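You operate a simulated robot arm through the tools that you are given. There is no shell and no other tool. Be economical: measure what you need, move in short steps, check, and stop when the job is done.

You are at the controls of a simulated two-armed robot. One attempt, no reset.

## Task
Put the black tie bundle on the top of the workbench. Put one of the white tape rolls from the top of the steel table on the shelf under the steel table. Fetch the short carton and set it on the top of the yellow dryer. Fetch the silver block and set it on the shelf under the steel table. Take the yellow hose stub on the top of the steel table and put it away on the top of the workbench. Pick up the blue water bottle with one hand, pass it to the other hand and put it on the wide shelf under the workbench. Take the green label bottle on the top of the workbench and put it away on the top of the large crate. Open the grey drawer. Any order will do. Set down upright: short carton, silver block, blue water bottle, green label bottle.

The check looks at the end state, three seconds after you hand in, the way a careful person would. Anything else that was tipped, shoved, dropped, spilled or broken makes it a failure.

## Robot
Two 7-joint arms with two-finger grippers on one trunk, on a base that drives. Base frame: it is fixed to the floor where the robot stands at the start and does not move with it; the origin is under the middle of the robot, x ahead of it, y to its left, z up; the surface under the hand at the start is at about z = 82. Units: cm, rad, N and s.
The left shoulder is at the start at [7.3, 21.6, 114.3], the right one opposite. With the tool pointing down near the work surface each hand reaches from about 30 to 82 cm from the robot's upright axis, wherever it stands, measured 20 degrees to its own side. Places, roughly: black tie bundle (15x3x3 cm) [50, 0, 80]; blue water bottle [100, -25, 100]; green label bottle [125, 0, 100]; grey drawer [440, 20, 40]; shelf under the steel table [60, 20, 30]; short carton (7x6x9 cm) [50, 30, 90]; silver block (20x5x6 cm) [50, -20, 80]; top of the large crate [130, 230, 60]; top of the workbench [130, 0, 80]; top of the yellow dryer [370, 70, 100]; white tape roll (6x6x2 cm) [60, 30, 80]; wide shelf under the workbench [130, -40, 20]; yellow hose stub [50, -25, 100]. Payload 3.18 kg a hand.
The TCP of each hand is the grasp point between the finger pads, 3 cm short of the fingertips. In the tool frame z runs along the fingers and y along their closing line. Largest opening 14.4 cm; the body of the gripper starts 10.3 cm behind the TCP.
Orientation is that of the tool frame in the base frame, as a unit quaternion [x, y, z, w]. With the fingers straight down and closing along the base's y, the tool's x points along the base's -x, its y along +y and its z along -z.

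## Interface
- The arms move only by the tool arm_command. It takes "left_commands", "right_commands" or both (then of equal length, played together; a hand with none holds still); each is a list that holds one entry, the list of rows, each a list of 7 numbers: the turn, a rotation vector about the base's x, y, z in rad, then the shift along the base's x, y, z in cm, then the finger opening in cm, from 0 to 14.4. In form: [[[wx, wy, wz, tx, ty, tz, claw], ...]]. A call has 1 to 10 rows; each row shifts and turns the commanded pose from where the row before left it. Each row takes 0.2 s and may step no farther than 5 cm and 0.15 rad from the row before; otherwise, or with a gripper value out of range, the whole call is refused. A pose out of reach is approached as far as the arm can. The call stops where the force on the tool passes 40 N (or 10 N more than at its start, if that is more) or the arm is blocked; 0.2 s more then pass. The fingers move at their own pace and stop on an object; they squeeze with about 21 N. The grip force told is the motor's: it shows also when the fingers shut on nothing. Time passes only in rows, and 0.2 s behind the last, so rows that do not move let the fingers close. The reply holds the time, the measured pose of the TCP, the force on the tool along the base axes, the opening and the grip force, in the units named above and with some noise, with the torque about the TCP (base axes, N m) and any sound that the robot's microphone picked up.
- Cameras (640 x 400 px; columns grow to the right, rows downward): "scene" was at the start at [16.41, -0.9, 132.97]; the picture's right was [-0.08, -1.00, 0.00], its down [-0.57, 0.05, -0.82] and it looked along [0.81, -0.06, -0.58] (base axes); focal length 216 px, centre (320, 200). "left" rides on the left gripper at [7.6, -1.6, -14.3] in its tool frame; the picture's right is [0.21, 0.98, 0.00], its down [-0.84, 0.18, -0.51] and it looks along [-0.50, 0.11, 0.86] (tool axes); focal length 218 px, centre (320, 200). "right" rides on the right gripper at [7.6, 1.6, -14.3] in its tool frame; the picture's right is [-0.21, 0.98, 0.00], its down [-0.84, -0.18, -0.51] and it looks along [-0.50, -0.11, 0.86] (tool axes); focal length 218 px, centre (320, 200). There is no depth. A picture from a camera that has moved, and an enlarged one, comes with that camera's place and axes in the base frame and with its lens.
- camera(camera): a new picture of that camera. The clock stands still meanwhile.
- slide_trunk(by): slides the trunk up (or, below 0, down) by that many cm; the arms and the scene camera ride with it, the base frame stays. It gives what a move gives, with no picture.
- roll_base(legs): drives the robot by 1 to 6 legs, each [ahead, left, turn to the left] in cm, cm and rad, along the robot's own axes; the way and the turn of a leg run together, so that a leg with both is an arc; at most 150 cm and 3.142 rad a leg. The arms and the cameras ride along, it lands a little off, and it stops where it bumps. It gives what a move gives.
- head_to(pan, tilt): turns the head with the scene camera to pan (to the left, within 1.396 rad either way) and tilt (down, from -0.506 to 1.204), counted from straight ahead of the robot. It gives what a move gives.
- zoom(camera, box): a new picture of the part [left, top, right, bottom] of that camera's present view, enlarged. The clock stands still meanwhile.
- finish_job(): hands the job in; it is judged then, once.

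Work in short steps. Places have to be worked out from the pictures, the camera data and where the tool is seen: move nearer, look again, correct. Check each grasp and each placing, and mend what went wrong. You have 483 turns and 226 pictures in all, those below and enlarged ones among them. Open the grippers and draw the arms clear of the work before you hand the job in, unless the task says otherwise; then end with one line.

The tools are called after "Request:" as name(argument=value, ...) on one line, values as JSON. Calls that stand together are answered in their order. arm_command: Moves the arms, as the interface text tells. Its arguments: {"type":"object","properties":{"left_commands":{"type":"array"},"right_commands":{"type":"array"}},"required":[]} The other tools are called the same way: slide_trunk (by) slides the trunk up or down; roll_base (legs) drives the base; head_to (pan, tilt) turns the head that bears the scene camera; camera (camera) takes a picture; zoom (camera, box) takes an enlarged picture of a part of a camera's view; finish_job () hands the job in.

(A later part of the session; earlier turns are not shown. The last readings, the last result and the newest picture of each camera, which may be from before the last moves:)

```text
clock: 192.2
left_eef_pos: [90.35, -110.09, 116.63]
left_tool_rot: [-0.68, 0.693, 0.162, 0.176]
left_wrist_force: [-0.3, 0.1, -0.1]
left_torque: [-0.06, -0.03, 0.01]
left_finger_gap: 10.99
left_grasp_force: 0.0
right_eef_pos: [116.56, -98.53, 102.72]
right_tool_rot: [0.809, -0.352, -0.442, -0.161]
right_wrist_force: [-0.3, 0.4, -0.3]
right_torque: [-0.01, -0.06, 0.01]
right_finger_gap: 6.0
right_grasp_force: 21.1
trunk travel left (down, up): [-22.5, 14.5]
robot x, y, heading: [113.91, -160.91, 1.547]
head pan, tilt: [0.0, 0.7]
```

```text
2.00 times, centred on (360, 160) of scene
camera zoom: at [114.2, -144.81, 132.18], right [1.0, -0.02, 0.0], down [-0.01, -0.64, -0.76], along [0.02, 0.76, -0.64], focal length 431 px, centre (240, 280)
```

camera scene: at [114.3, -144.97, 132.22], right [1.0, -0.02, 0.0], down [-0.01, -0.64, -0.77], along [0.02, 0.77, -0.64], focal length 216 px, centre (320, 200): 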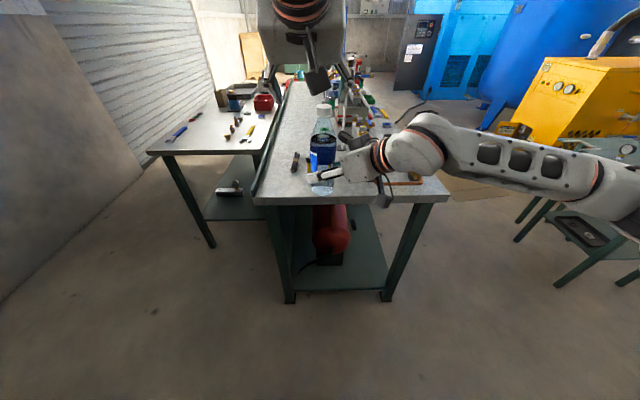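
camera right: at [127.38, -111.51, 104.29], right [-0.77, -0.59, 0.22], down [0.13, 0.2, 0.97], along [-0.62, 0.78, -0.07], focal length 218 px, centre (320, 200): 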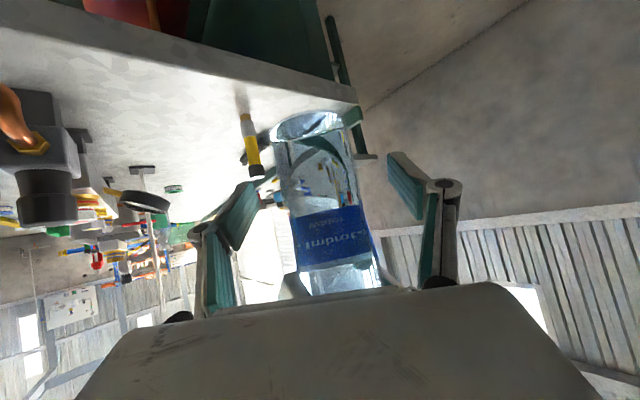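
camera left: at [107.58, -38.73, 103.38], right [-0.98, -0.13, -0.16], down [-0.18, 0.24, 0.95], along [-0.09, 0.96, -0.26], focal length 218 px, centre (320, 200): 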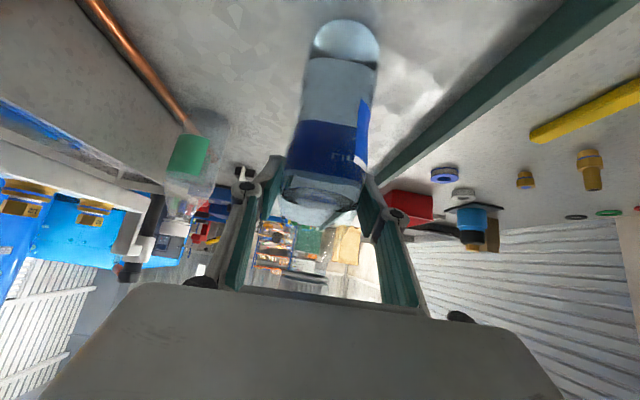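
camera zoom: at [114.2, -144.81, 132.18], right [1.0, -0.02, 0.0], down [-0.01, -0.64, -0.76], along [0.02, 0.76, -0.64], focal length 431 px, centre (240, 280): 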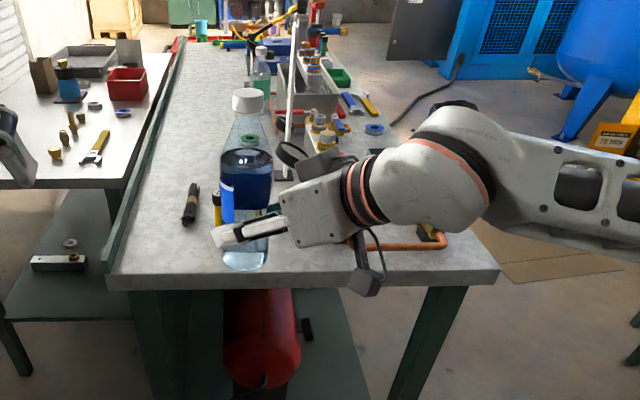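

I raise the right hand 2 cm to confirm it carries the bottle.

Request:
arm_command(right_commands=[[[0, 0, 0, 0, -1, -1, 2], [0, 0, 0, 0, -2, 0, 2], [0, 0, 0, 0, 0, 0, 2]]])

Request:
zoom(camera="scene", box=[240, 60, 480, 260])

```text
clock: 193.0
left_eef_pos: [90.49, -109.91, 116.77]
left_tool_rot: [-0.681, 0.692, 0.163, 0.175]
left_wrist_force: [-0.5, 0.7, -0.9]
left_torque: [0.01, -0.02, 0.04]
left_finger_gap: 10.98
left_grasp_force: 0.0
right_eef_pos: [116.82, -101.63, 101.66]
right_tool_rot: [0.809, -0.353, -0.441, -0.161]
right_wrist_force: [0.3, -0.7, 0.1]
right_torque: [-0.02, -0.04, -0.02]
right_finger_gap: 6.0
right_grasp_force: 20.7
trunk travel left (down, up): [-22.5, 14.5]
robot x, y, heading: [114.15, -161.03, 1.546]
head pan, tilt: [0.0, 0.7]
```

```text
2.00 times, centred on (360, 160) of scene
camera zoom: at [114.31, -144.82, 132.18], right [1.0, -0.02, 0.0], down [-0.02, -0.64, -0.76], along [0.02, 0.76, -0.64], focal length 431 px, centre (240, 280)
```

zoom: 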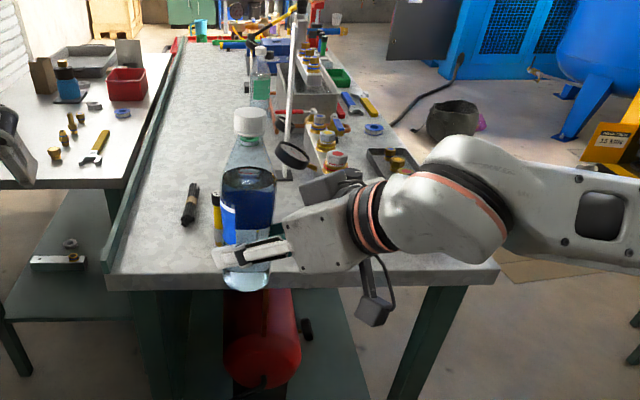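

The bottle moves with the right hand. I lower the trunk now.

Request:
arm_command(left_commands=[[[-0.1, 0, 0, -2, 0, -2, 11], [-0.1, 0, 0, -2, 0, -2, 11], [-0.13, 0, 0, 0, 0, -2, 11]]], right_commands=[[[0, 0, 0, 2, 0, 0, 2], [0, 0, 0, 3, 0, 0, 2], [0, 0, 0, 3, 0, 0, 2]]])

Request:
slide_trunk(by=-18)

Request:
camera(camera="scene")

```text
clock: 193.8
left_eef_pos: [86.47, -110.03, 110.6]
left_tool_rot: [-0.7, 0.71, 0.046, 0.06]
left_wrist_force: [0.4, -0.2, 0.6]
left_torque: [0.01, 0.05, 0.0]
left_finger_gap: 11.01
left_grasp_force: 0.0
right_eef_pos: [124.89, -101.66, 101.75]
right_tool_rot: [0.81, -0.353, -0.441, -0.159]
right_wrist_force: [-0.1, 0.5, -0.7]
right_torque: [-0.04, -0.01, 0.0]
right_finger_gap: 6.0
right_grasp_force: 21.0
trunk travel left (down, up): [-22.5, 14.5]
robot x, y, heading: [114.13, -160.51, 1.545]
head pan, tilt: [0.0, 0.7]
```

```text
clock: 195.8
left_eef_pos: [86.31, -110.15, 92.85]
left_tool_rot: [-0.701, 0.709, 0.048, 0.063]
left_wrist_force: [0.3, -0.2, 0.7]
left_torque: [0.05, 0.02, -0.01]
left_finger_gap: 10.98
left_grasp_force: 0.1
right_eef_pos: [124.7, -101.63, 83.17]
right_tool_rot: [0.811, -0.355, -0.439, -0.154]
right_wrist_force: [-0.5, -0.7, -0.3]
right_torque: [0.01, -0.02, -0.02]
right_finger_gap: 6.0
right_grasp_force: 21.1
trunk travel left (down, up): [-4.5, 32.5]
robot x, y, heading: [113.91, -160.71, 1.547]
head pan, tilt: [0.0, 0.7]
```

```text
129 pictures are left
camera scene: at [114.75, -127.09, 110.69], right [1.0, -0.02, 0.0], down [-0.02, -0.64, -0.77], along [0.02, 0.76, -0.64], focal length 216 px, centre (320, 200)
```

scene: 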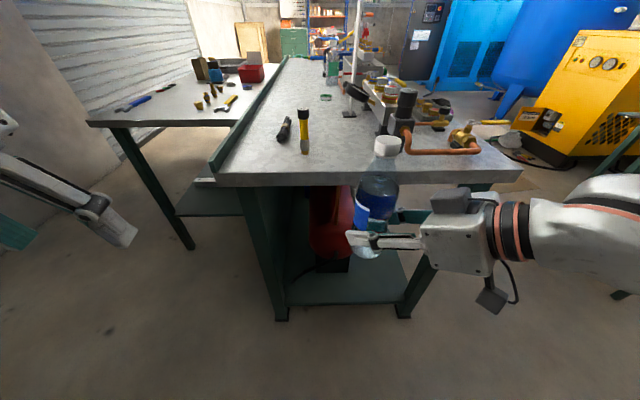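

Clean. I lower the right hand with the bottle in steps.

Request:
arm_command(right_commands=[[[0, 0, 0, 0, 0, -4, 2], [0, 0, 0, 0, 0, -4, 2], [0, 0, 0, 0, 0, -4, 2], [0, 0, 0, 0, 0, -4, 2], [0, 0, 0, 0, 0, -4, 2], [0, 0, 0, 0, 0, -4, 2]]])

```text
clock: 197.2
left_eef_pos: [86.25, -110.15, 92.73]
left_tool_rot: [-0.7, 0.71, 0.047, 0.062]
left_wrist_force: [0.1, -0.5, -0.4]
left_torque: [0.0, -0.01, -0.02]
left_finger_gap: 11.02
left_grasp_force: 0.0
right_eef_pos: [125.67, -101.21, 61.84]
right_tool_rot: [0.811, -0.355, -0.439, -0.153]
right_wrist_force: [0.1, -0.6, -0.5]
right_torque: [-0.03, -0.04, -0.02]
right_finger_gap: 6.02
right_grasp_force: 20.8
right hand out of reach, approached as far as the arm can: row 5, 6
trunk travel left (down, up): [-4.5, 32.5]
robot x, y, heading: [113.86, -160.83, 1.549]
head pan, tilt: [0.0, 0.7]
```

At the fold limit; back the base 8 cm and continue lower with more extension.

Request:
roll_base(legs=[[-8, 0, 0]])

Request:
arm_command(right_commands=[[[0, 0, 0, 0, 3, -2, 2], [0, 0, 0, 0, 3, -3, 2], [0, 0, 0, 0, 2, -3, 2], [0, 0, 0, 0, 1, -3, 2], [0, 0, -0.1, 0, 1, -3, 2], [0, 0, -0.1, 0, 0, -3, 2]]])

Request:
camera(camera="scene")

```text
clock: 198.3
left_eef_pos: [86.15, -118.07, 92.74]
left_tool_rot: [-0.701, 0.709, 0.047, 0.062]
left_wrist_force: [-0.7, 0.4, 0.4]
left_torque: [0.02, 0.0, 0.01]
left_finger_gap: 11.0
left_grasp_force: 0.1
right_eef_pos: [125.46, -109.21, 61.86]
right_tool_rot: [0.81, -0.356, -0.44, -0.153]
right_wrist_force: [-0.3, -0.7, 0.8]
right_torque: [-0.01, -0.01, 0.01]
right_finger_gap: 5.99
right_grasp_force: 21.7
trunk travel left (down, up): [-4.5, 32.5]
robot x, y, heading: [113.96, -168.57, 1.551]
head pan, tilt: [0.0, 0.7]
```

```text
clock: 199.7
left_eef_pos: [86.31, -117.95, 92.75]
left_tool_rot: [-0.699, 0.71, 0.047, 0.063]
left_wrist_force: [-0.2, -0.6, -0.3]
left_torque: [-0.01, -0.02, 0.02]
left_finger_gap: 10.97
left_grasp_force: 0.0
right_eef_pos: [127.38, -99.21, 45.1]
right_tool_rot: [0.778, -0.422, -0.426, -0.187]
right_wrist_force: [-0.5, 0.5, 0.8]
right_torque: [-0.01, -0.05, 0.02]
right_finger_gap: 6.02
right_grasp_force: 20.9
right hand out of reach, approached as far as the arm can: row 6
trunk travel left (down, up): [-4.5, 32.5]
robot x, y, heading: [113.54, -168.65, 1.553]
head pan, tilt: [0.0, 0.7]
```

```text
128 pictures are left
camera scene: at [114.57, -134.91, 110.64], right [1.0, -0.02, 0.0], down [-0.02, -0.64, -0.76], along [0.02, 0.76, -0.64], focal length 216 px, centre (320, 200)
```

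scene: 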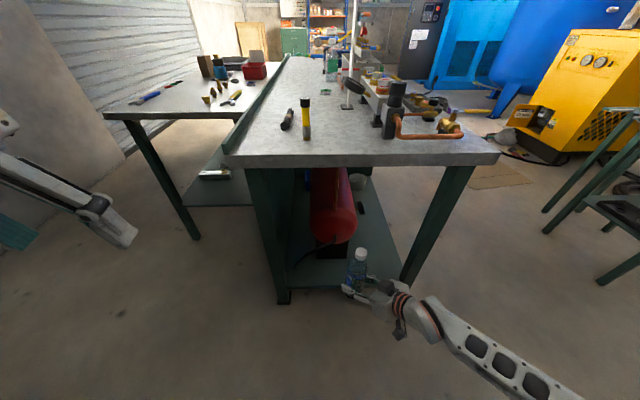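

Bottle clears below the bench top. Advance under it, unwinding the yaw and moving toward x≈137.

Request:
arm_command(right_commands=[[[0, 0, -0.1, 2, 3, -1, 2], [0, 0, -0.1, 2, 3, -1, 2], [0, 0, -0.1, 2, 3, -1, 2], [0, 0, -0.1, 2, 3, -1, 2], [0, 0, -0.1, 1.5, 3, -1, 2], [0, 0, 0, 0, 3, -1, 2]]])

Request:
camera(camera="scene")

Request:
camera(camera="right")

```text
clock: 201.1
left_eef_pos: [86.14, -117.94, 92.75]
left_tool_rot: [-0.701, 0.709, 0.047, 0.063]
left_wrist_force: [0.3, -0.2, 0.4]
left_torque: [0.01, -0.02, 0.03]
left_finger_gap: 10.98
left_grasp_force: 0.0
right_eef_pos: [146.24, -82.22, 32.84]
right_tool_rot: [0.639, -0.612, -0.36, -0.294]
right_wrist_force: [-0.9, -0.9, -0.6]
right_torque: [-0.02, -0.04, -0.02]
right_finger_gap: 6.04
right_grasp_force: 20.8
right hand out of reach, approached as far as the arm can: row 1, 2, 3, 4, 5
trunk travel left (down, up): [-4.5, 32.5]
robot x, y, heading: [113.53, -168.73, 1.552]
head pan, tilt: [0.0, 0.7]
```

```text
127 pictures are left
camera scene: at [114.56, -134.94, 110.66], right [1.0, -0.02, 0.0], down [-0.02, -0.64, -0.76], along [0.02, 0.76, -0.64], focal length 216 px, centre (320, 200)
```

scene: 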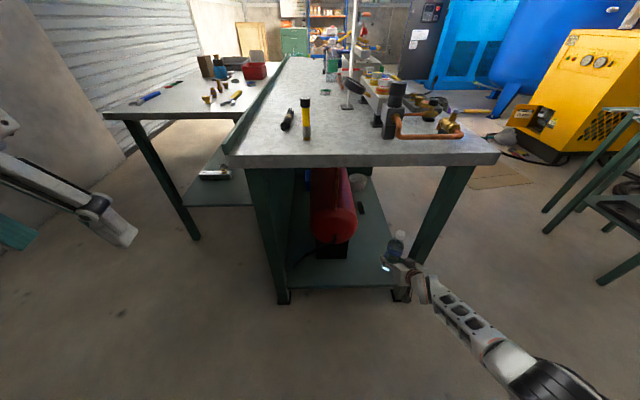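

```text
126 pictures are left
camera right: at [146.03, -98.38, 34.8], right [-0.97, 0.04, 0.23], down [0.24, 0.08, 0.97], along [0.02, 1.0, -0.09], focal length 218 px, centre (320, 200)
```

right: 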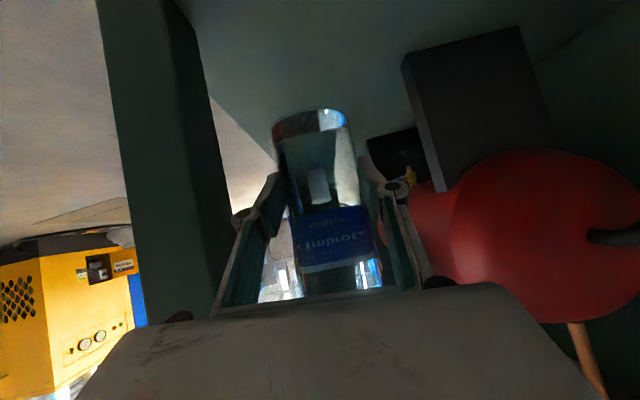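

The hand drifted to x≈146 near the leg. I move it left to x≈140 over the shelf in small steps.

Request:
arm_command(right_commands=[[[0, 0, 0, -1.5, 0, 0.5, 2], [0, 0, 0, -1.5, 0, 0.5, 2], [0, 0, 0, -1.5, 0.5, 0, 2], [0, 0, 0, -1.5, 0.5, 0, 2]]])

Request:
camera(camera="right")

```text
clock: 202.1
left_eef_pos: [86.13, -117.98, 92.72]
left_tool_rot: [-0.701, 0.709, 0.046, 0.063]
left_wrist_force: [0.8, 0.3, -0.7]
left_torque: [0.0, -0.02, 0.02]
left_finger_gap: 10.98
left_grasp_force: 0.0
right_eef_pos: [140.65, -80.4, 33.11]
right_tool_rot: [0.641, -0.61, -0.363, -0.291]
right_wrist_force: [-0.4, -1.0, -0.6]
right_torque: [0.01, 0.02, 0.06]
right_finger_gap: 6.03
right_grasp_force: 21.0
right hand out of reach, approached as far as the arm can: row 2, 3, 4
trunk travel left (down, up): [-4.5, 32.5]
robot x, y, heading: [113.79, -168.74, 1.546]
head pan, tilt: [0.0, 0.7]
```

```text
125 pictures are left
camera right: at [140.53, -96.61, 34.93], right [-0.97, 0.04, 0.24], down [0.24, 0.08, 0.97], along [0.02, 1.0, -0.09], focal length 218 px, centre (320, 200)
```

right: 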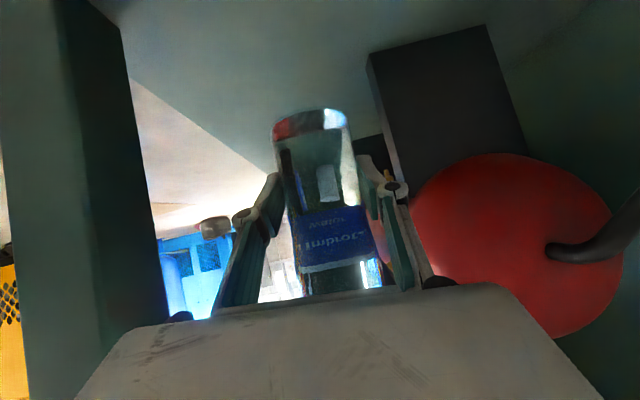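

Good: bottle at (140.6,−80.4), 12 cm from the shelf's side edge. Drive forward 5 cm and lower.

Request:
roll_base(legs=[[5, 0, 0]])

Request:
arm_command(right_commands=[[[0, 0, 0, 0, 0, -1.5, 2], [0, 0, 0, 0, 0, -1.5, 2], [0, 0, 0, 0, 0, -1, 2], [0, 0, 0, 0, 0, -0.7, 2]]])

Request:
camera(camera="right")

```text
clock: 203.0
left_eef_pos: [86.47, -113.02, 92.7]
left_tool_rot: [-0.7, 0.71, 0.047, 0.061]
left_wrist_force: [-0.6, -0.3, -0.5]
left_torque: [0.03, -0.02, -0.03]
left_finger_gap: 11.0
left_grasp_force: 0.0
right_eef_pos: [140.78, -75.61, 33.01]
right_tool_rot: [0.64, -0.612, -0.362, -0.291]
right_wrist_force: [-0.1, -0.1, 0.1]
right_torque: [0.0, -0.02, 0.03]
right_finger_gap: 6.03
right_grasp_force: 21.1
trunk travel left (down, up): [-4.5, 32.5]
robot x, y, heading: [113.98, -163.85, 1.543]
head pan, tilt: [0.0, 0.7]
```

```text
clock: 204.0
left_eef_pos: [86.41, -113.13, 92.73]
left_tool_rot: [-0.7, 0.71, 0.047, 0.062]
left_wrist_force: [0.3, 0.1, -0.4]
left_torque: [0.04, -0.02, -0.01]
left_finger_gap: 11.02
left_grasp_force: 0.0
right_eef_pos: [140.88, -75.59, 31.59]
right_tool_rot: [0.641, -0.612, -0.361, -0.291]
right_wrist_force: [0.7, -0.6, -0.1]
right_torque: [-0.06, -0.01, 0.02]
right_finger_gap: 6.04
right_grasp_force: 20.8
right hand out of reach, approached as far as the arm can: row 2, 3, 4
trunk travel left (down, up): [-4.5, 32.5]
robot x, y, heading: [113.96, -164.09, 1.545]
head pan, tilt: [0.0, 0.7]
```

```text
124 pictures are left
camera right: at [140.65, -91.75, 33.42], right [-0.97, 0.04, 0.24], down [0.24, 0.08, 0.97], along [0.02, 1.0, -0.09], focal length 218 px, centre (320, 200)
```

right: 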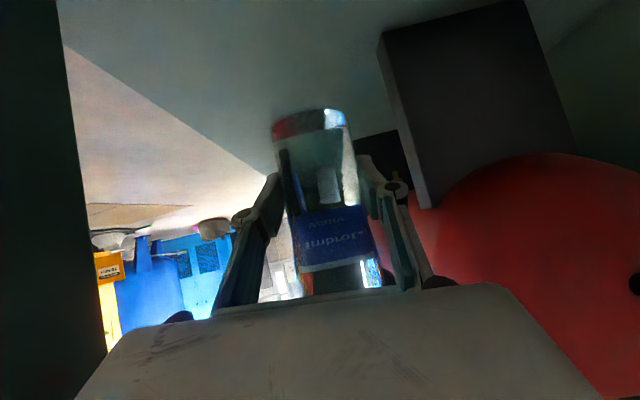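

At the low limit; drive forward 5 cm more, then lower while retracting slightly.

Request:
roll_base(legs=[[5, 0, 0]])

Request:
arm_command(right_commands=[[[0, 0, 0, 0, -1.5, -1, 2], [0, 0, 0, 0, -1.5, -1, 2], [0, 0, 0, 0, -1.5, -1, 2], [0, 0, 0, 0, -0.5, -0.7, 2]]])

```text
clock: 204.9
left_eef_pos: [86.48, -108.05, 92.7]
left_tool_rot: [-0.7, 0.71, 0.047, 0.061]
left_wrist_force: [0.5, 0.0, 0.0]
left_torque: [-0.01, 0.01, -0.03]
left_finger_gap: 10.98
left_grasp_force: 0.0
right_eef_pos: [140.98, -70.83, 31.6]
right_tool_rot: [0.64, -0.612, -0.362, -0.292]
right_wrist_force: [0.1, 0.6, 0.1]
right_torque: [0.02, 0.0, 0.02]
right_finger_gap: 6.0
right_grasp_force: 20.7
trunk travel left (down, up): [-4.5, 32.5]
robot x, y, heading: [114.0, -158.76, 1.546]
head pan, tilt: [0.0, 0.7]
```

```text
clock: 205.9
left_eef_pos: [86.48, -108.17, 92.72]
left_tool_rot: [-0.7, 0.71, 0.046, 0.062]
left_wrist_force: [0.3, 0.4, -1.0]
left_torque: [-0.01, -0.01, -0.02]
left_finger_gap: 10.98
left_grasp_force: 0.2
right_eef_pos: [140.98, -75.74, 27.97]
right_tool_rot: [0.64, -0.612, -0.361, -0.292]
right_wrist_force: [-0.6, -0.3, -0.7]
right_torque: [-0.03, 0.03, 0.02]
right_finger_gap: 6.03
right_grasp_force: 21.3
trunk travel left (down, up): [-4.5, 32.5]
robot x, y, heading: [113.71, -158.8, 1.545]
head pan, tilt: [0.0, 0.7]
```

Close to the shelf; lower in small steps to contact.

Request:
arm_command(right_commands=[[[0, 0, 0, 0, 0, -0.5, 2], [0, 0, 0, 0, 0, -0.4, 2], [0, 0, 0, 0, 0, -0.4, 2], [0, 0, 0, 0, 0, 0, 2]]])

Request:
camera(camera="right")

```text
clock: 206.9
left_eef_pos: [86.4, -108.04, 92.74]
left_tool_rot: [-0.7, 0.71, 0.047, 0.062]
left_wrist_force: [-0.7, 0.3, 1.1]
left_torque: [-0.02, 0.0, -0.01]
left_finger_gap: 11.02
left_grasp_force: 0.1
right_eef_pos: [140.94, -75.68, 26.81]
right_tool_rot: [0.64, -0.612, -0.361, -0.292]
right_wrist_force: [-0.1, -0.4, -0.2]
right_torque: [-0.06, -0.01, -0.02]
right_finger_gap: 6.02
right_grasp_force: 20.5
right hand out of reach, approached as far as the arm can: row 3
trunk travel left (down, up): [-4.5, 32.5]
robot x, y, heading: [114.24, -159.05, 1.546]
head pan, tilt: [0.0, 0.7]
```

```text
123 pictures are left
camera right: at [140.83, -91.86, 28.8], right [-0.97, 0.04, 0.24], down [0.24, 0.08, 0.97], along [0.02, 1.0, -0.09], focal length 218 px, centre (320, 200)
```

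right: 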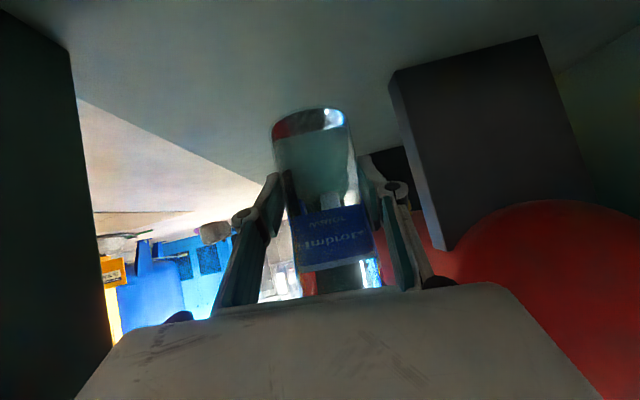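

Still no contact and at reach limit; drive forward 5 and continue retracting/lowering.

Request:
roll_base(legs=[[6, 0, 0]])

Request:
arm_command(right_commands=[[[0, 0, 0, 0, -2, -0.4, 2], [0, 0, 0, 0, -2, -0.4, 2], [0, 0, 0, 0, -2, -0.4, 2], [0, 0, 0, 0, 0, -0.4, 2], [0, 0, 0, 0, 0, -0.4, 2], [0, 0, 0, 0, 0, -0.4, 2]]])

```text
clock: 207.9
left_eef_pos: [86.61, -102.01, 92.65]
left_tool_rot: [-0.7, 0.71, 0.047, 0.063]
left_wrist_force: [0.3, -0.1, -0.6]
left_torque: [-0.03, 0.0, 0.02]
left_finger_gap: 11.02
left_grasp_force: 0.1
right_eef_pos: [141.06, -69.8, 26.88]
right_tool_rot: [0.64, -0.612, -0.361, -0.292]
right_wrist_force: [-0.2, 0.2, -0.1]
right_torque: [-0.03, 0.03, 0.0]
right_finger_gap: 6.02
right_grasp_force: 20.6
trunk travel left (down, up): [-4.5, 32.5]
robot x, y, heading: [114.34, -153.01, 1.544]
head pan, tilt: [0.0, 0.7]
```

```text
clock: 209.3
left_eef_pos: [86.73, -102.3, 92.72]
left_tool_rot: [-0.7, 0.71, 0.046, 0.062]
left_wrist_force: [-0.4, -0.1, 0.6]
left_torque: [-0.02, 0.03, 0.0]
left_finger_gap: 11.02
left_grasp_force: 0.1
right_eef_pos: [141.75, -75.12, 23.51]
right_tool_rot: [0.64, -0.612, -0.361, -0.292]
right_wrist_force: [0.1, -0.3, -0.3]
right_torque: [-0.01, 0.0, 0.0]
right_finger_gap: 6.02
right_grasp_force: 20.9
right hand out of reach, approached as far as the arm can: row 2, 3
trunk travel left (down, up): [-4.5, 32.5]
robot x, y, heading: [114.41, -153.48, 1.549]
head pan, tilt: [0.0, 0.7]
```

No contact yet at 23.5; continue down slowly.

Request:
arm_command(right_commands=[[[0, 0, 0, 0, 0, -0.5, 2], [0, 0, 0, 0, 0, -0.5, 2], [0, 0, 0, 0, 0, -0.5, 2]]])

Request:
camera(camera="right")

Request:
camera(camera="scene")

```text
clock: 210.1
left_eef_pos: [86.64, -102.2, 92.76]
left_tool_rot: [-0.7, 0.71, 0.046, 0.062]
left_wrist_force: [-0.1, 0.6, 0.1]
left_torque: [0.0, 0.02, -0.02]
left_finger_gap: 11.01
left_grasp_force: 0.0
right_eef_pos: [141.97, -75.16, 23.01]
right_tool_rot: [0.64, -0.611, -0.362, -0.292]
right_wrist_force: [0.4, 0.2, 0.6]
right_torque: [-0.02, -0.01, -0.02]
right_finger_gap: 6.06
right_grasp_force: 21.3
right hand out of reach, approached as far as the arm can: row 2, 3
trunk travel left (down, up): [-4.5, 32.5]
robot x, y, heading: [114.55, -153.68, 1.546]
head pan, tilt: [0.0, 0.7]
```

```text
122 pictures are left
camera right: at [141.8, -91.3, 24.84], right [-0.97, 0.04, 0.24], down [0.24, 0.08, 0.97], along [0.02, 1.0, -0.09], focal length 218 px, centre (320, 200)
```

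right: 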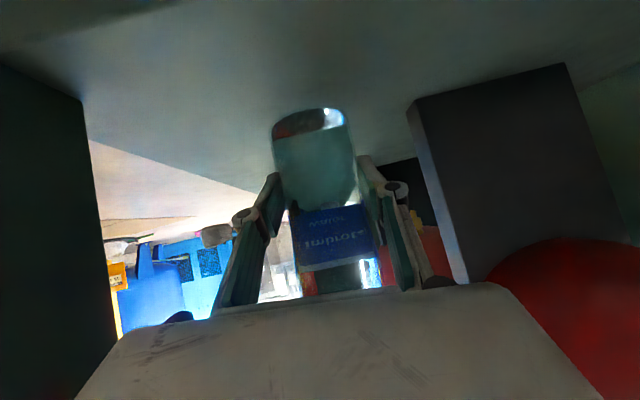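

```text
121 pictures are left
camera scene: at [114.98, -119.17, 110.64], right [1.0, -0.02, 0.0], down [-0.02, -0.64, -0.76], along [0.02, 0.76, -0.64], focal length 216 px, centre (320, 200)
```

scene: 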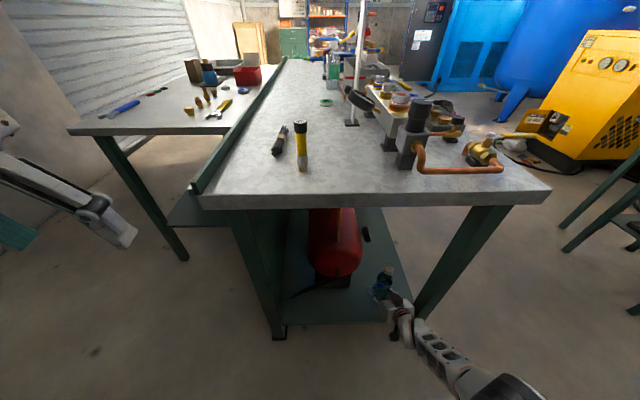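

Still free; again drive forward 4 and lower with retraction.

Request:
roll_base(legs=[[5, 0, 0]])

Request:
arm_command(right_commands=[[[0, 0, 0, -0.4, -2, 0, 2], [0, 0, 0, -0.4, -2, 0, 2], [0, 0, 0, 0, -1, 0, 2], [0, 0, 0, 0, 0, -0.4, 2], [0, 0, 0, 0, 0, -0.4, 2], [0, 0, 0, 0, 0, -0.4, 2]]])

```text
clock: 211.0
left_eef_pos: [86.74, -97.23, 92.7]
left_tool_rot: [-0.7, 0.71, 0.047, 0.062]
left_wrist_force: [-0.2, 0.2, 0.4]
left_torque: [-0.03, 0.02, -0.01]
left_finger_gap: 11.01
left_grasp_force: 0.0
right_eef_pos: [141.94, -70.38, 23.05]
right_tool_rot: [0.64, -0.612, -0.361, -0.292]
right_wrist_force: [-0.3, -0.5, -0.1]
right_torque: [-0.01, -0.02, 0.0]
right_finger_gap: 6.05
right_grasp_force: 21.2
trunk travel left (down, up): [-4.5, 32.5]
robot x, y, heading: [114.42, -148.22, 1.546]
head pan, tilt: [0.0, 0.7]
```

```text
clock: 212.4
left_eef_pos: [86.77, -97.25, 92.7]
left_tool_rot: [-0.7, 0.71, 0.047, 0.061]
left_wrist_force: [0.7, -0.4, 0.3]
left_torque: [0.02, -0.04, 0.02]
left_finger_gap: 11.0
left_grasp_force: 0.1
right_eef_pos: [141.87, -74.66, 20.83]
right_tool_rot: [0.64, -0.612, -0.361, -0.292]
right_wrist_force: [-0.4, 0.1, 0.1]
right_torque: [-0.02, -0.01, 0.03]
right_finger_gap: 6.02
right_grasp_force: 21.2
right hand out of reach, approached as far as the arm can: row 2, 3
trunk travel left (down, up): [-4.5, 32.5]
robot x, y, heading: [114.18, -147.96, 1.544]
head pan, tilt: [0.0, 0.7]
```

Triangulating the tank stand's foot suggests the shelf is at z≈14–16. Continue in small steps.

Request:
arm_command(right_commands=[[[0, 0, 0, 0, 0, -0.3, 2], [0, 0, 0, 0, 0, -0.3, 2], [0, 0, 0, 0, 0, -0.3, 2]]])

Request:
camera(camera="right")

```text
clock: 213.2
left_eef_pos: [86.65, -97.54, 92.94]
left_tool_rot: [-0.7, 0.71, 0.048, 0.063]
left_wrist_force: [0.5, -0.5, 0.3]
left_torque: [-0.02, -0.02, 0.01]
left_finger_gap: 10.99
left_grasp_force: 0.1
right_eef_pos: [141.74, -74.39, 20.69]
right_tool_rot: [0.64, -0.609, -0.365, -0.295]
right_wrist_force: [0.4, 1.0, 16.4]
right_torque: [0.42, -0.43, 0.06]
right_finger_gap: 6.11
right_grasp_force: 20.8
trunk travel left (down, up): [-4.5, 32.5]
robot x, y, heading: [114.12, -148.34, 1.55]
head pan, tilt: [0.0, 0.7]
```

```text
120 pictures are left
camera right: at [141.64, -90.58, 22.33], right [-0.97, 0.04, 0.24], down [0.24, 0.07, 0.97], along [0.02, 1.0, -0.08], focal length 218 px, centre (320, 200)
```

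right: 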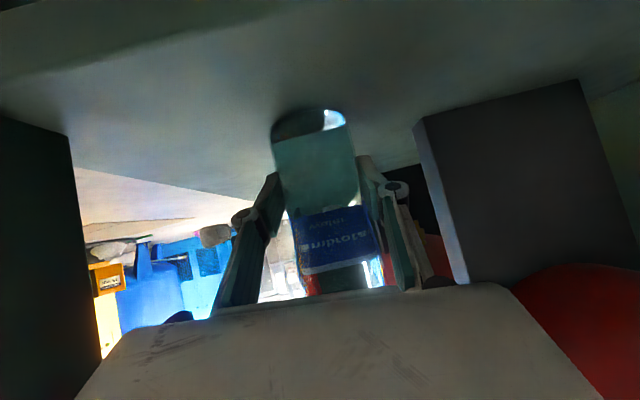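

Contact (16 N). Ease a hair and open slowly.

Request:
arm_command(right_commands=[[[0, 0, 0, 0, 0, 0.3, 5], [0, 0, 0, 0, 0, 0, 6.4], [0, 0, 0, 0, 0, 0, 7.5], [0, 0, 0, 0, 0, 0, 9]]])

Request:
camera(camera="right")

```text
clock: 214.2
left_eef_pos: [86.76, -97.29, 92.76]
left_tool_rot: [-0.7, 0.71, 0.047, 0.063]
left_wrist_force: [-0.7, 0.8, 0.0]
left_torque: [-0.01, 0.02, -0.04]
left_finger_gap: 11.0
left_grasp_force: 0.0
right_eef_pos: [141.94, -74.86, 20.47]
right_tool_rot: [0.64, -0.612, -0.361, -0.293]
right_wrist_force: [-0.8, 0.1, -0.3]
right_torque: [0.05, 0.0, -0.01]
right_finger_gap: 8.99
right_grasp_force: 0.0
trunk travel left (down, up): [-4.5, 32.5]
robot x, y, heading: [114.25, -148.33, 1.543]
head pan, tilt: [0.0, 0.7]
```

```text
119 pictures are left
camera right: at [141.75, -91.01, 22.23], right [-0.97, 0.04, 0.24], down [0.24, 0.08, 0.97], along [0.02, 1.0, -0.09], focal length 218 px, centre (320, 200)
```

right: 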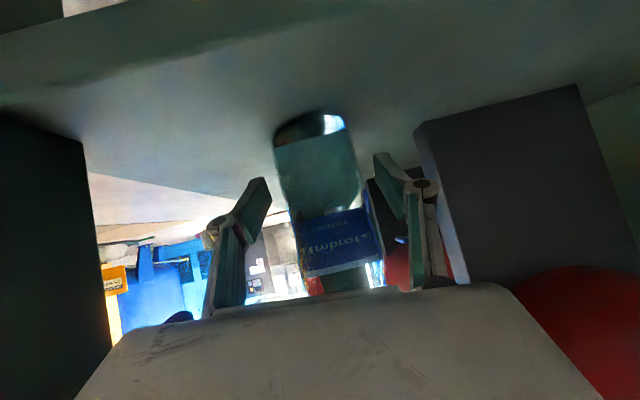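

Bottle is standing. Retreat straight back.

Request:
arm_command(right_commands=[[[0, 0, 0, 0, -2, 0.5, 9], [0, 0, 0, 0, -3, 1, 9], [0, 0, 0, 0, -3, 1, 9], [0, 0, 0, 0, -3, 1, 9], [0, 0, 0, 0, -3, 1, 9]]])

Request:
camera(camera="right")

```text
clock: 215.4
left_eef_pos: [86.73, -97.35, 92.73]
left_tool_rot: [-0.7, 0.71, 0.047, 0.062]
left_wrist_force: [0.4, -0.3, 0.5]
left_torque: [-0.01, -0.01, -0.01]
left_finger_gap: 11.01
left_grasp_force: 0.1
right_eef_pos: [145.6, -87.31, 20.54]
right_tool_rot: [0.639, -0.611, -0.366, -0.29]
right_wrist_force: [0.3, 0.6, -0.3]
right_torque: [-0.04, -0.02, 0.01]
right_finger_gap: 9.01
right_grasp_force: 0.1
right hand out of reach, approached as far as the arm can: row 2, 3, 4, 5
trunk travel left (down, up): [-4.5, 32.5]
robot x, y, heading: [114.37, -147.88, 1.549]
head pan, tilt: [0.0, 0.7]
```

```text
118 pictures are left
camera right: at [145.45, -103.49, 22.39], right [-0.97, 0.03, 0.25], down [0.25, 0.08, 0.97], along [0.01, 1.0, -0.09], focal length 218 px, centre (320, 200)
```

right: 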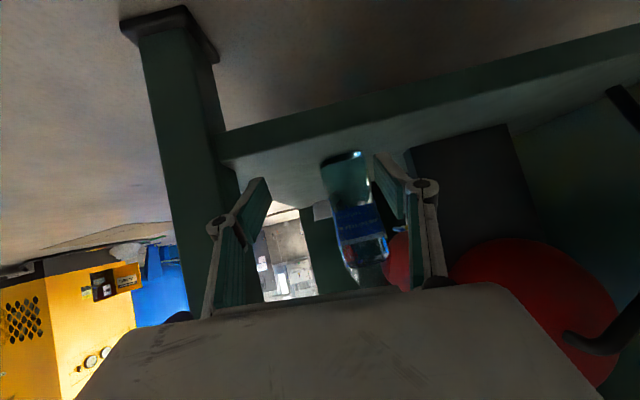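

Bottle standing on the shelf. Back the base off and raise the hand and trunk.

Request:
roll_base(legs=[[-14, 0, 0]])

Request:
arm_command(right_commands=[[[-0.12, 0, 0, 0, 0, 2, 9], [-0.12, 0, 0, 0, 0, 3, 9], [-0.12, 0, 0, 0, 0, 4, 9], [-0.12, 0, 0, 0, 0, 4, 9], [-0.12, 0, 0, 0, 0, 4, 9], [-0.12, 0, 0, 0, 0, 4, 9], [-0.12, 0, 0, 0, 0, 4, 9], [-0.08, 0, 0, 0, 0, 4, 9]]])

Request:
camera(camera="scene")

```text
clock: 216.8
left_eef_pos: [86.4, -111.38, 92.77]
left_tool_rot: [-0.701, 0.709, 0.047, 0.063]
left_wrist_force: [-0.3, 0.7, 0.8]
left_torque: [-0.01, -0.03, -0.03]
left_finger_gap: 10.99
left_grasp_force: 0.0
right_eef_pos: [145.05, -101.38, 20.68]
right_tool_rot: [0.64, -0.61, -0.366, -0.289]
right_wrist_force: [0.6, 0.4, 0.2]
right_torque: [-0.04, 0.01, -0.02]
right_finger_gap: 8.99
right_grasp_force: 0.0
trunk travel left (down, up): [-4.5, 32.5]
robot x, y, heading: [114.14, -162.38, 1.551]
head pan, tilt: [0.0, 0.7]
```

```text
clock: 218.6
left_eef_pos: [86.4, -111.37, 92.79]
left_tool_rot: [-0.701, 0.709, 0.048, 0.063]
left_wrist_force: [-0.8, 0.1, 0.2]
left_torque: [0.01, 0.01, 0.0]
left_finger_gap: 11.01
left_grasp_force: 0.1
right_eef_pos: [152.33, -106.85, 42.74]
right_tool_rot: [-0.701, 0.708, 0.081, -0.008]
right_wrist_force: [0.2, 0.3, 0.1]
right_torque: [0.02, 0.02, 0.02]
right_finger_gap: 9.01
right_grasp_force: 0.0
right hand out of reach, approached as far as the arm can: row 1, 2, 3, 4
trunk travel left (down, up): [-4.5, 32.5]
robot x, y, heading: [114.1, -162.01, 1.546]
head pan, tilt: [0.0, 0.7]
```

```text
117 pictures are left
camera scene: at [114.71, -128.36, 110.67], right [1.0, -0.02, 0.0], down [-0.01, -0.64, -0.77], along [0.02, 0.76, -0.64], focal length 216 px, centre (320, 200)
```

scene: 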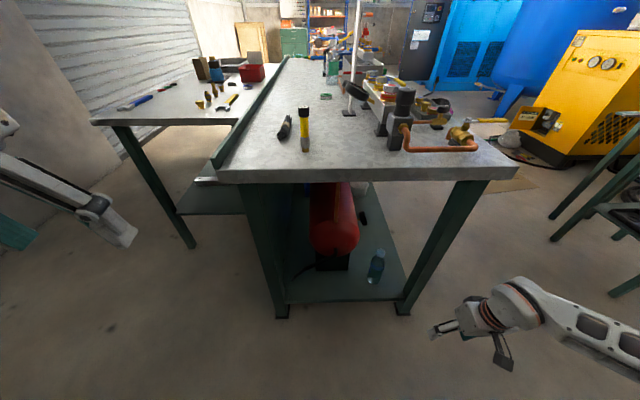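

The blue bottle stands on the shelf. Next, the green-label bottle: reach it from the back side of the bench. Raise trunk and right hand first.

Request:
arm_command(right_commands=[[[0, 0, 0, -1, 0, 4, 9], [0, 0, 0, -1, 0, 4, 9], [0, 0, 0, -1, 0, 4, 9], [0, 0, 0, -1, 0, 4, 9], [0, 0, 0, -1, 0, 4, 9], [0, 0, 0, -1, 0, 4, 9], [0, 0, 0, -1, 0, 4, 9], [0, 0, 0, -1, 0, 4, 9], [0, 0, 0, 0, 0, 4, 9], [0, 0, 0, 0, 0, 4, 9]]])

Request:
slide_trunk(by=18)

Request:
head_to(pan=-1.0, tilt=0.45)

Request:
camera(camera="scene")

```text
clock: 220.8
left_eef_pos: [86.36, -111.3, 92.79]
left_tool_rot: [-0.701, 0.709, 0.046, 0.063]
left_wrist_force: [0.0, -0.1, 0.6]
left_torque: [0.02, -0.01, -0.02]
left_finger_gap: 11.02
left_grasp_force: 0.0
right_eef_pos: [144.06, -106.74, 82.38]
right_tool_rot: [-0.701, 0.708, 0.082, -0.009]
right_wrist_force: [-0.5, 0.5, -0.1]
right_torque: [-0.01, -0.01, 0.02]
right_finger_gap: 9.02
right_grasp_force: 0.0
trunk travel left (down, up): [-4.5, 32.5]
robot x, y, heading: [114.0, -162.3, 1.548]
head pan, tilt: [0.0, 0.7]
```

```text
clock: 222.8
left_eef_pos: [86.42, -111.34, 110.65]
left_tool_rot: [-0.7, 0.71, 0.046, 0.061]
left_wrist_force: [-0.2, -0.2, -0.5]
left_torque: [-0.02, 0.0, 0.02]
left_finger_gap: 11.01
left_grasp_force: 0.0
right_eef_pos: [144.1, -106.61, 100.41]
right_tool_rot: [-0.702, 0.708, 0.081, -0.009]
right_wrist_force: [0.0, 0.7, 0.4]
right_torque: [-0.01, 0.01, 0.0]
right_finger_gap: 9.0
right_grasp_force: 0.0
trunk travel left (down, up): [-22.5, 14.5]
robot x, y, heading: [113.97, -162.11, 1.553]
head pan, tilt: [0.0, 0.7]
```

```text
clock: 224.0
left_eef_pos: [86.46, -111.31, 110.75]
left_tool_rot: [-0.701, 0.709, 0.046, 0.062]
left_wrist_force: [-0.3, 0.2, 0.0]
left_torque: [0.0, 0.0, 0.01]
left_finger_gap: 11.03
left_grasp_force: 0.0
right_eef_pos: [144.22, -106.62, 100.55]
right_tool_rot: [-0.702, 0.708, 0.082, -0.008]
right_wrist_force: [-0.1, 0.6, -0.8]
right_torque: [-0.01, -0.01, 0.03]
right_finger_gap: 8.98
right_grasp_force: 0.1
trunk travel left (down, up): [-22.5, 14.5]
robot x, y, heading: [113.78, -162.26, 1.55]
head pan, tilt: [-1.0, 0.45]
```

```text
116 pictures are left
camera scene: at [121.95, -149.88, 134.41], right [0.52, -0.85, 0.0], down [-0.37, -0.23, -0.9], along [0.77, 0.47, -0.44], focal length 216 px, centre (320, 200)
```

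scene: 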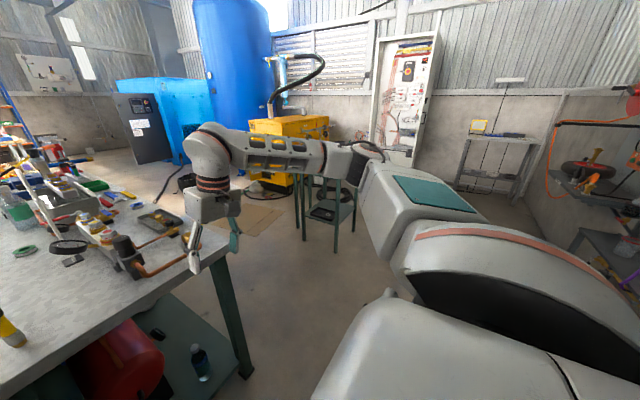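

Corridor between bench back and the green table is about 100 cm. Drive right 90, forward 150.

Request:
roll_base(legs=[[0, -88, 0], [75, 0, 0]])

Request:
head_to(pan=0.3, tilt=0.5)

Request:
camera(camera="scene")

```text
clock: 235.7
left_eef_pos: [171.87, -37.35, 110.74]
left_tool_rot: [0.708, -0.702, -0.047, -0.061]
left_wrist_force: [0.8, -0.2, 0.2]
left_torque: [-0.01, -0.01, -0.03]
left_finger_gap: 11.0
left_grasp_force: 0.1
right_eef_pos: [229.64, -31.35, 100.48]
right_tool_rot: [0.708, -0.701, -0.082, 0.009]
right_wrist_force: [-0.1, 0.4, -0.6]
right_torque: [-0.06, 0.0, 0.01]
right_finger_gap: 8.99
right_grasp_force: 0.1
trunk travel left (down, up): [-22.5, 14.5]
robot x, y, heading: [200.43, -87.39, 1.571]
head pan, tilt: [-1.0, 0.45]
```

```text
clock: 237.2
left_eef_pos: [171.88, -37.34, 110.71]
left_tool_rot: [0.708, -0.702, -0.048, -0.063]
left_wrist_force: [0.1, 0.7, -0.5]
left_torque: [-0.01, 0.01, 0.02]
left_finger_gap: 11.0
left_grasp_force: 0.0
right_eef_pos: [229.61, -31.4, 100.4]
right_tool_rot: [0.709, -0.7, -0.083, 0.009]
right_wrist_force: [0.4, 0.5, -0.2]
right_torque: [0.01, 0.03, 0.01]
right_finger_gap: 9.0
right_grasp_force: 0.1
trunk travel left (down, up): [-22.5, 14.5]
robot x, y, heading: [200.8, -87.61, 1.568]
head pan, tilt: [0.3, 0.499]
```

```text
115 pictures are left
camera scene: at [197.87, -71.31, 133.97], right [0.96, 0.29, 0.0], down [0.14, -0.46, -0.88], along [-0.26, 0.84, -0.48], focal length 216 px, centre (320, 200)
```

scene: 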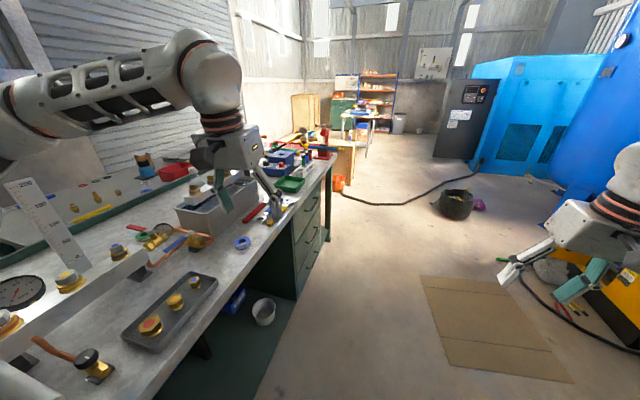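

Clear corridor; a hose lies on the floor further on (y≈180). I raise the right hand, go forward to y≈−5 staying a bit off the bench, then turn to face the bench (−x).

Request:
arm_command(right_commands=[[[0, 0, 0, 0, -1, 4, 9], [0, 0, 0, 0, -1, 4, 9], [0, 0, 0, 0, -1, 2, 9]]])

Request:
roll_base(legs=[[80, -12, 0]])

Request:
roll_base(legs=[[0, 0, 1.571]])

Request:
head_to(pan=0.0, tilt=0.7)

Request:
camera(camera="scene")

```text
clock: 238.0
left_eef_pos: [171.87, -37.36, 110.78]
left_tool_rot: [0.708, -0.702, -0.048, -0.062]
left_wrist_force: [-0.2, -0.1, -0.7]
left_torque: [0.03, 0.0, -0.01]
left_finger_gap: 11.02
left_grasp_force: 0.1
right_eef_pos: [229.54, -34.29, 110.49]
right_tool_rot: [0.709, -0.7, -0.082, 0.01]
right_wrist_force: [-0.5, 1.0, 0.3]
right_torque: [0.04, -0.03, -0.01]
right_finger_gap: 9.02
right_grasp_force: 0.0
trunk travel left (down, up): [-22.5, 14.5]
robot x, y, heading: [200.71, -87.78, 1.572]
head pan, tilt: [0.3, 0.499]
```

```text
clock: 242.3
left_eef_pos: [184.86, 42.64, 110.68]
left_tool_rot: [-0.705, 0.705, 0.048, 0.062]
left_wrist_force: [-0.2, 0.6, 0.7]
left_torque: [-0.01, 0.0, -0.02]
left_finger_gap: 11.01
left_grasp_force: 0.1
right_eef_pos: [242.52, 44.97, 110.51]
right_tool_rot: [0.705, -0.704, -0.083, 0.009]
right_wrist_force: [0.2, 0.5, -0.2]
right_torque: [-0.04, 0.0, 0.0]
right_finger_gap: 9.03
right_grasp_force: 0.0
trunk travel left (down, up): [-22.5, 14.5]
robot x, y, heading: [213.27, -7.92, 1.56]
head pan, tilt: [0.3, 0.499]
```

```text
clock: 246.5
left_eef_pos: [162.24, -35.29, 110.8]
left_tool_rot: [0.997, -0.008, -0.078, -0.011]
left_wrist_force: [-0.7, 0.3, 0.7]
left_torque: [-0.07, 0.01, 0.0]
left_finger_gap: 10.99
left_grasp_force: 0.1
right_eef_pos: [160.58, 22.45, 110.35]
right_tool_rot: [0.997, -0.007, -0.052, 0.064]
right_wrist_force: [0.4, -0.5, -0.4]
right_torque: [0.01, 0.01, 0.01]
right_finger_gap: 8.99
right_grasp_force: 0.0
trunk travel left (down, up): [-22.5, 14.5]
robot x, y, heading: [213.25, -8.21, 3.117]
head pan, tilt: [0.3, 0.499]
```

```text
clock: 247.3
left_eef_pos: [162.2, -35.24, 110.72]
left_tool_rot: [0.997, -0.008, -0.077, -0.011]
left_wrist_force: [0.4, -0.5, -0.4]
left_torque: [-0.03, 0.01, 0.02]
left_finger_gap: 11.01
left_grasp_force: 0.1
right_eef_pos: [160.45, 22.45, 110.44]
right_tool_rot: [0.997, -0.006, -0.053, 0.064]
right_wrist_force: [-0.4, 0.4, 0.0]
right_torque: [-0.01, -0.02, 0.0]
right_finger_gap: 9.02
right_grasp_force: 0.1
trunk travel left (down, up): [-22.5, 14.5]
robot x, y, heading: [213.37, -7.65, 3.117]
head pan, tilt: [0.0, 0.7]
```

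```text
114 pictures are left
camera scene: at [196.8, -7.69, 132.2], right [0.03, 1.0, 0.0], down [0.64, -0.02, -0.77], along [-0.77, 0.02, -0.64], focal length 216 px, centre (320, 200)
```

scene: 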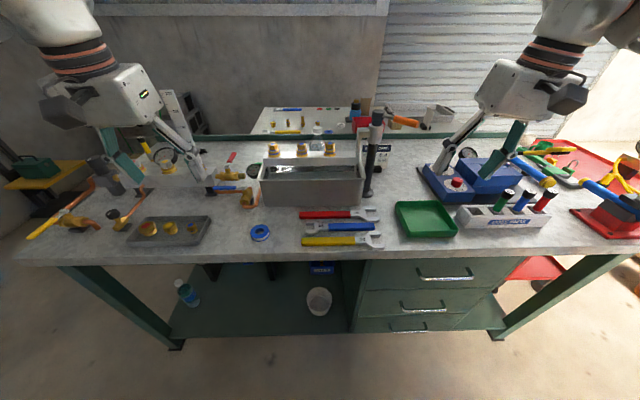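

I enlarge the trough area to find the green-label bottle.

Request:
zoom(camera="scene", box=[230, 95, 410, 215])

```text
3.33 times, centred on (320, 155) of scene
camera zoom: at [196.8, -7.69, 132.2], right [0.03, 1.0, 0.0], down [0.64, -0.02, -0.77], along [-0.77, 0.02, -0.64], focal length 718 px, centre (320, 350)
```

zoom: 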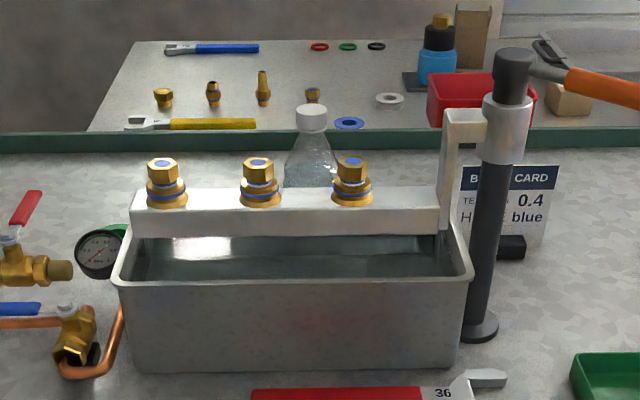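

The bottle stands behind the trough bar (caps to z≈103), at about (124,−6), near a tall black post at (136,11). I'll use the left hand from above. First tuck the right hand back, straighten the left hand, then drive in.

Request:
arm_command(right_commands=[[[0, 0, 0, 3, 2, 0, 9], [0, 0, 0, 3, 2, 0, 9], [0, 0, 0, 3, 2, 0, 9], [0, 0, 0, 3, 2, 0, 9]]], left_commands=[[[0, -0.08, 0, 3, 3, 0, 10], [0, -0.07, 0, 3, 3, 0, 10], [0, 0, 0, 3, 3, 0, 10], [0, 0, 0, 0, 3, 0, 10]]])

Request:
roll_base(legs=[[20, -12, 0]])

Request:
camera(camera="scene")

Request:
camera(camera="left")

```text
clock: 248.3
left_eef_pos: [171.22, -23.19, 110.7]
left_tool_rot: [1.0, -0.007, -0.003, -0.01]
left_wrist_force: [0.2, 1.1, 0.5]
left_torque: [-0.01, 0.03, 0.04]
left_finger_gap: 10.01
left_grasp_force: 0.0
right_eef_pos: [172.6, 30.51, 110.45]
right_tool_rot: [0.996, -0.007, -0.052, 0.065]
right_wrist_force: [-0.7, 0.8, -0.3]
right_torque: [-0.02, 0.0, 0.0]
right_finger_gap: 9.0
right_grasp_force: 0.2
trunk travel left (down, up): [-22.5, 14.5]
robot x, y, heading: [212.73, -8.08, 3.117]
head pan, tilt: [0.0, 0.7]
```

```text
clock: 250.0
left_eef_pos: [151.47, -10.63, 110.8]
left_tool_rot: [1.0, -0.008, -0.003, -0.011]
left_wrist_force: [0.3, 0.2, -0.4]
left_torque: [-0.03, 0.0, 0.02]
left_finger_gap: 9.98
left_grasp_force: 0.1
right_eef_pos: [152.68, 43.19, 110.39]
right_tool_rot: [0.997, -0.007, -0.052, 0.064]
right_wrist_force: [-0.2, -0.7, 0.3]
right_torque: [-0.02, -0.02, -0.01]
right_finger_gap: 8.96
right_grasp_force: 0.1
trunk travel left (down, up): [-22.5, 14.5]
robot x, y, heading: [193.47, 4.54, 3.112]
head pan, tilt: [0.0, 0.7]
```

```text
112 pictures are left
camera scene: at [176.98, 4.96, 132.19], right [0.03, 1.0, 0.0], down [0.64, -0.02, -0.76], along [-0.76, 0.02, -0.64], focal length 216 px, centre (320, 200)
```

scene: 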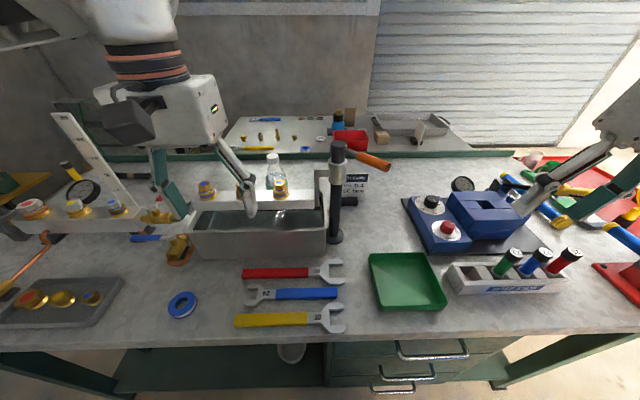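

```text
111 pictures are left
camera left: at [159.03, -9.44, 124.86], right [0.19, -0.98, -0.02], down [-0.84, -0.18, 0.51], along [-0.5, -0.08, -0.86], focal length 218 px, centre (320, 200)
```

left: 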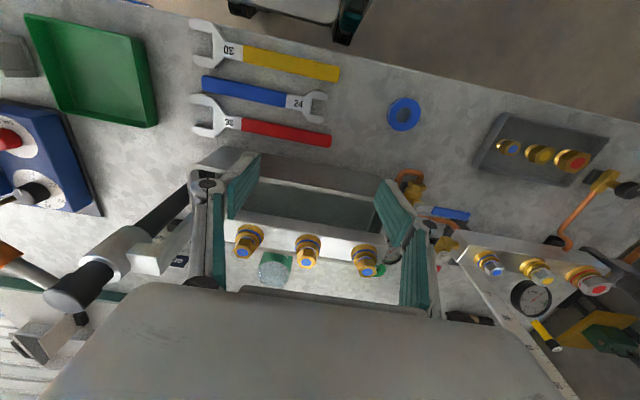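

Bottle at about (122.5,−7), top z≈102.5. Move the left hand over it at z≈111.

Request:
arm_command(left_commands=[[[0, 0, 0, -4, 0.5, 0.3, 10], [0, 0, 0, -4, 0.5, 0.3, 10], [0, 0, 0, -4, 0.5, 0.3, 10], [0, 0, 0, -4, 0.5, 0, 10], [0, 0, 0, -4, 0.5, 0, 10], [0, 0, 0, -4, 0.5, 0, 10]]])

Request:
camera(camera="left")

Request:
camera(camera="scene")

```text
clock: 251.4
left_eef_pos: [129.54, -7.86, 111.53]
left_tool_rot: [1.0, -0.008, -0.002, -0.011]
left_wrist_force: [0.6, 0.4, 0.2]
left_torque: [0.01, 0.02, 0.01]
left_finger_gap: 9.99
left_grasp_force: 0.0
left hand out of reach, approached as far as the arm can: row 6
right_eef_pos: [152.86, 43.05, 110.54]
right_tool_rot: [0.997, -0.008, -0.053, 0.064]
right_wrist_force: [0.4, -0.1, 0.1]
right_torque: [0.03, 0.03, -0.02]
right_finger_gap: 8.99
right_grasp_force: 0.1
trunk travel left (down, up): [-22.5, 14.5]
robot x, y, heading: [193.36, 5.0, 3.113]
head pan, tilt: [0.0, 0.7]
```

```text
110 pictures are left
camera left: at [137.13, -6.66, 125.75], right [0.19, -0.98, -0.02], down [-0.84, -0.18, 0.51], along [-0.5, -0.08, -0.86], focal length 218 px, centre (320, 200)
```

left: 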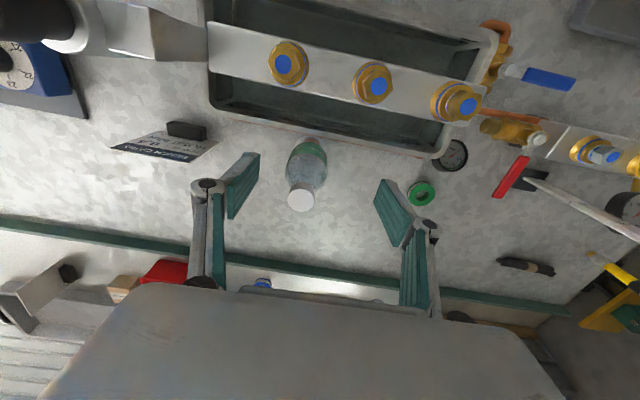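

```text
109 pictures are left
camera scene: at [177.09, 4.87, 132.21], right [0.03, 1.0, 0.0], down [0.64, -0.02, -0.77], along [-0.76, 0.02, -0.64], focal length 216 px, centre (320, 200)
```

scene: 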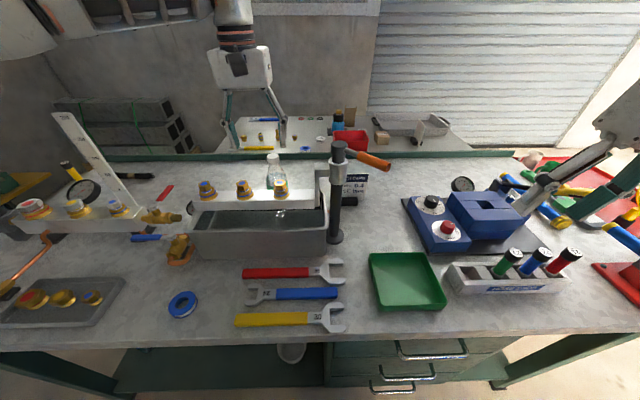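

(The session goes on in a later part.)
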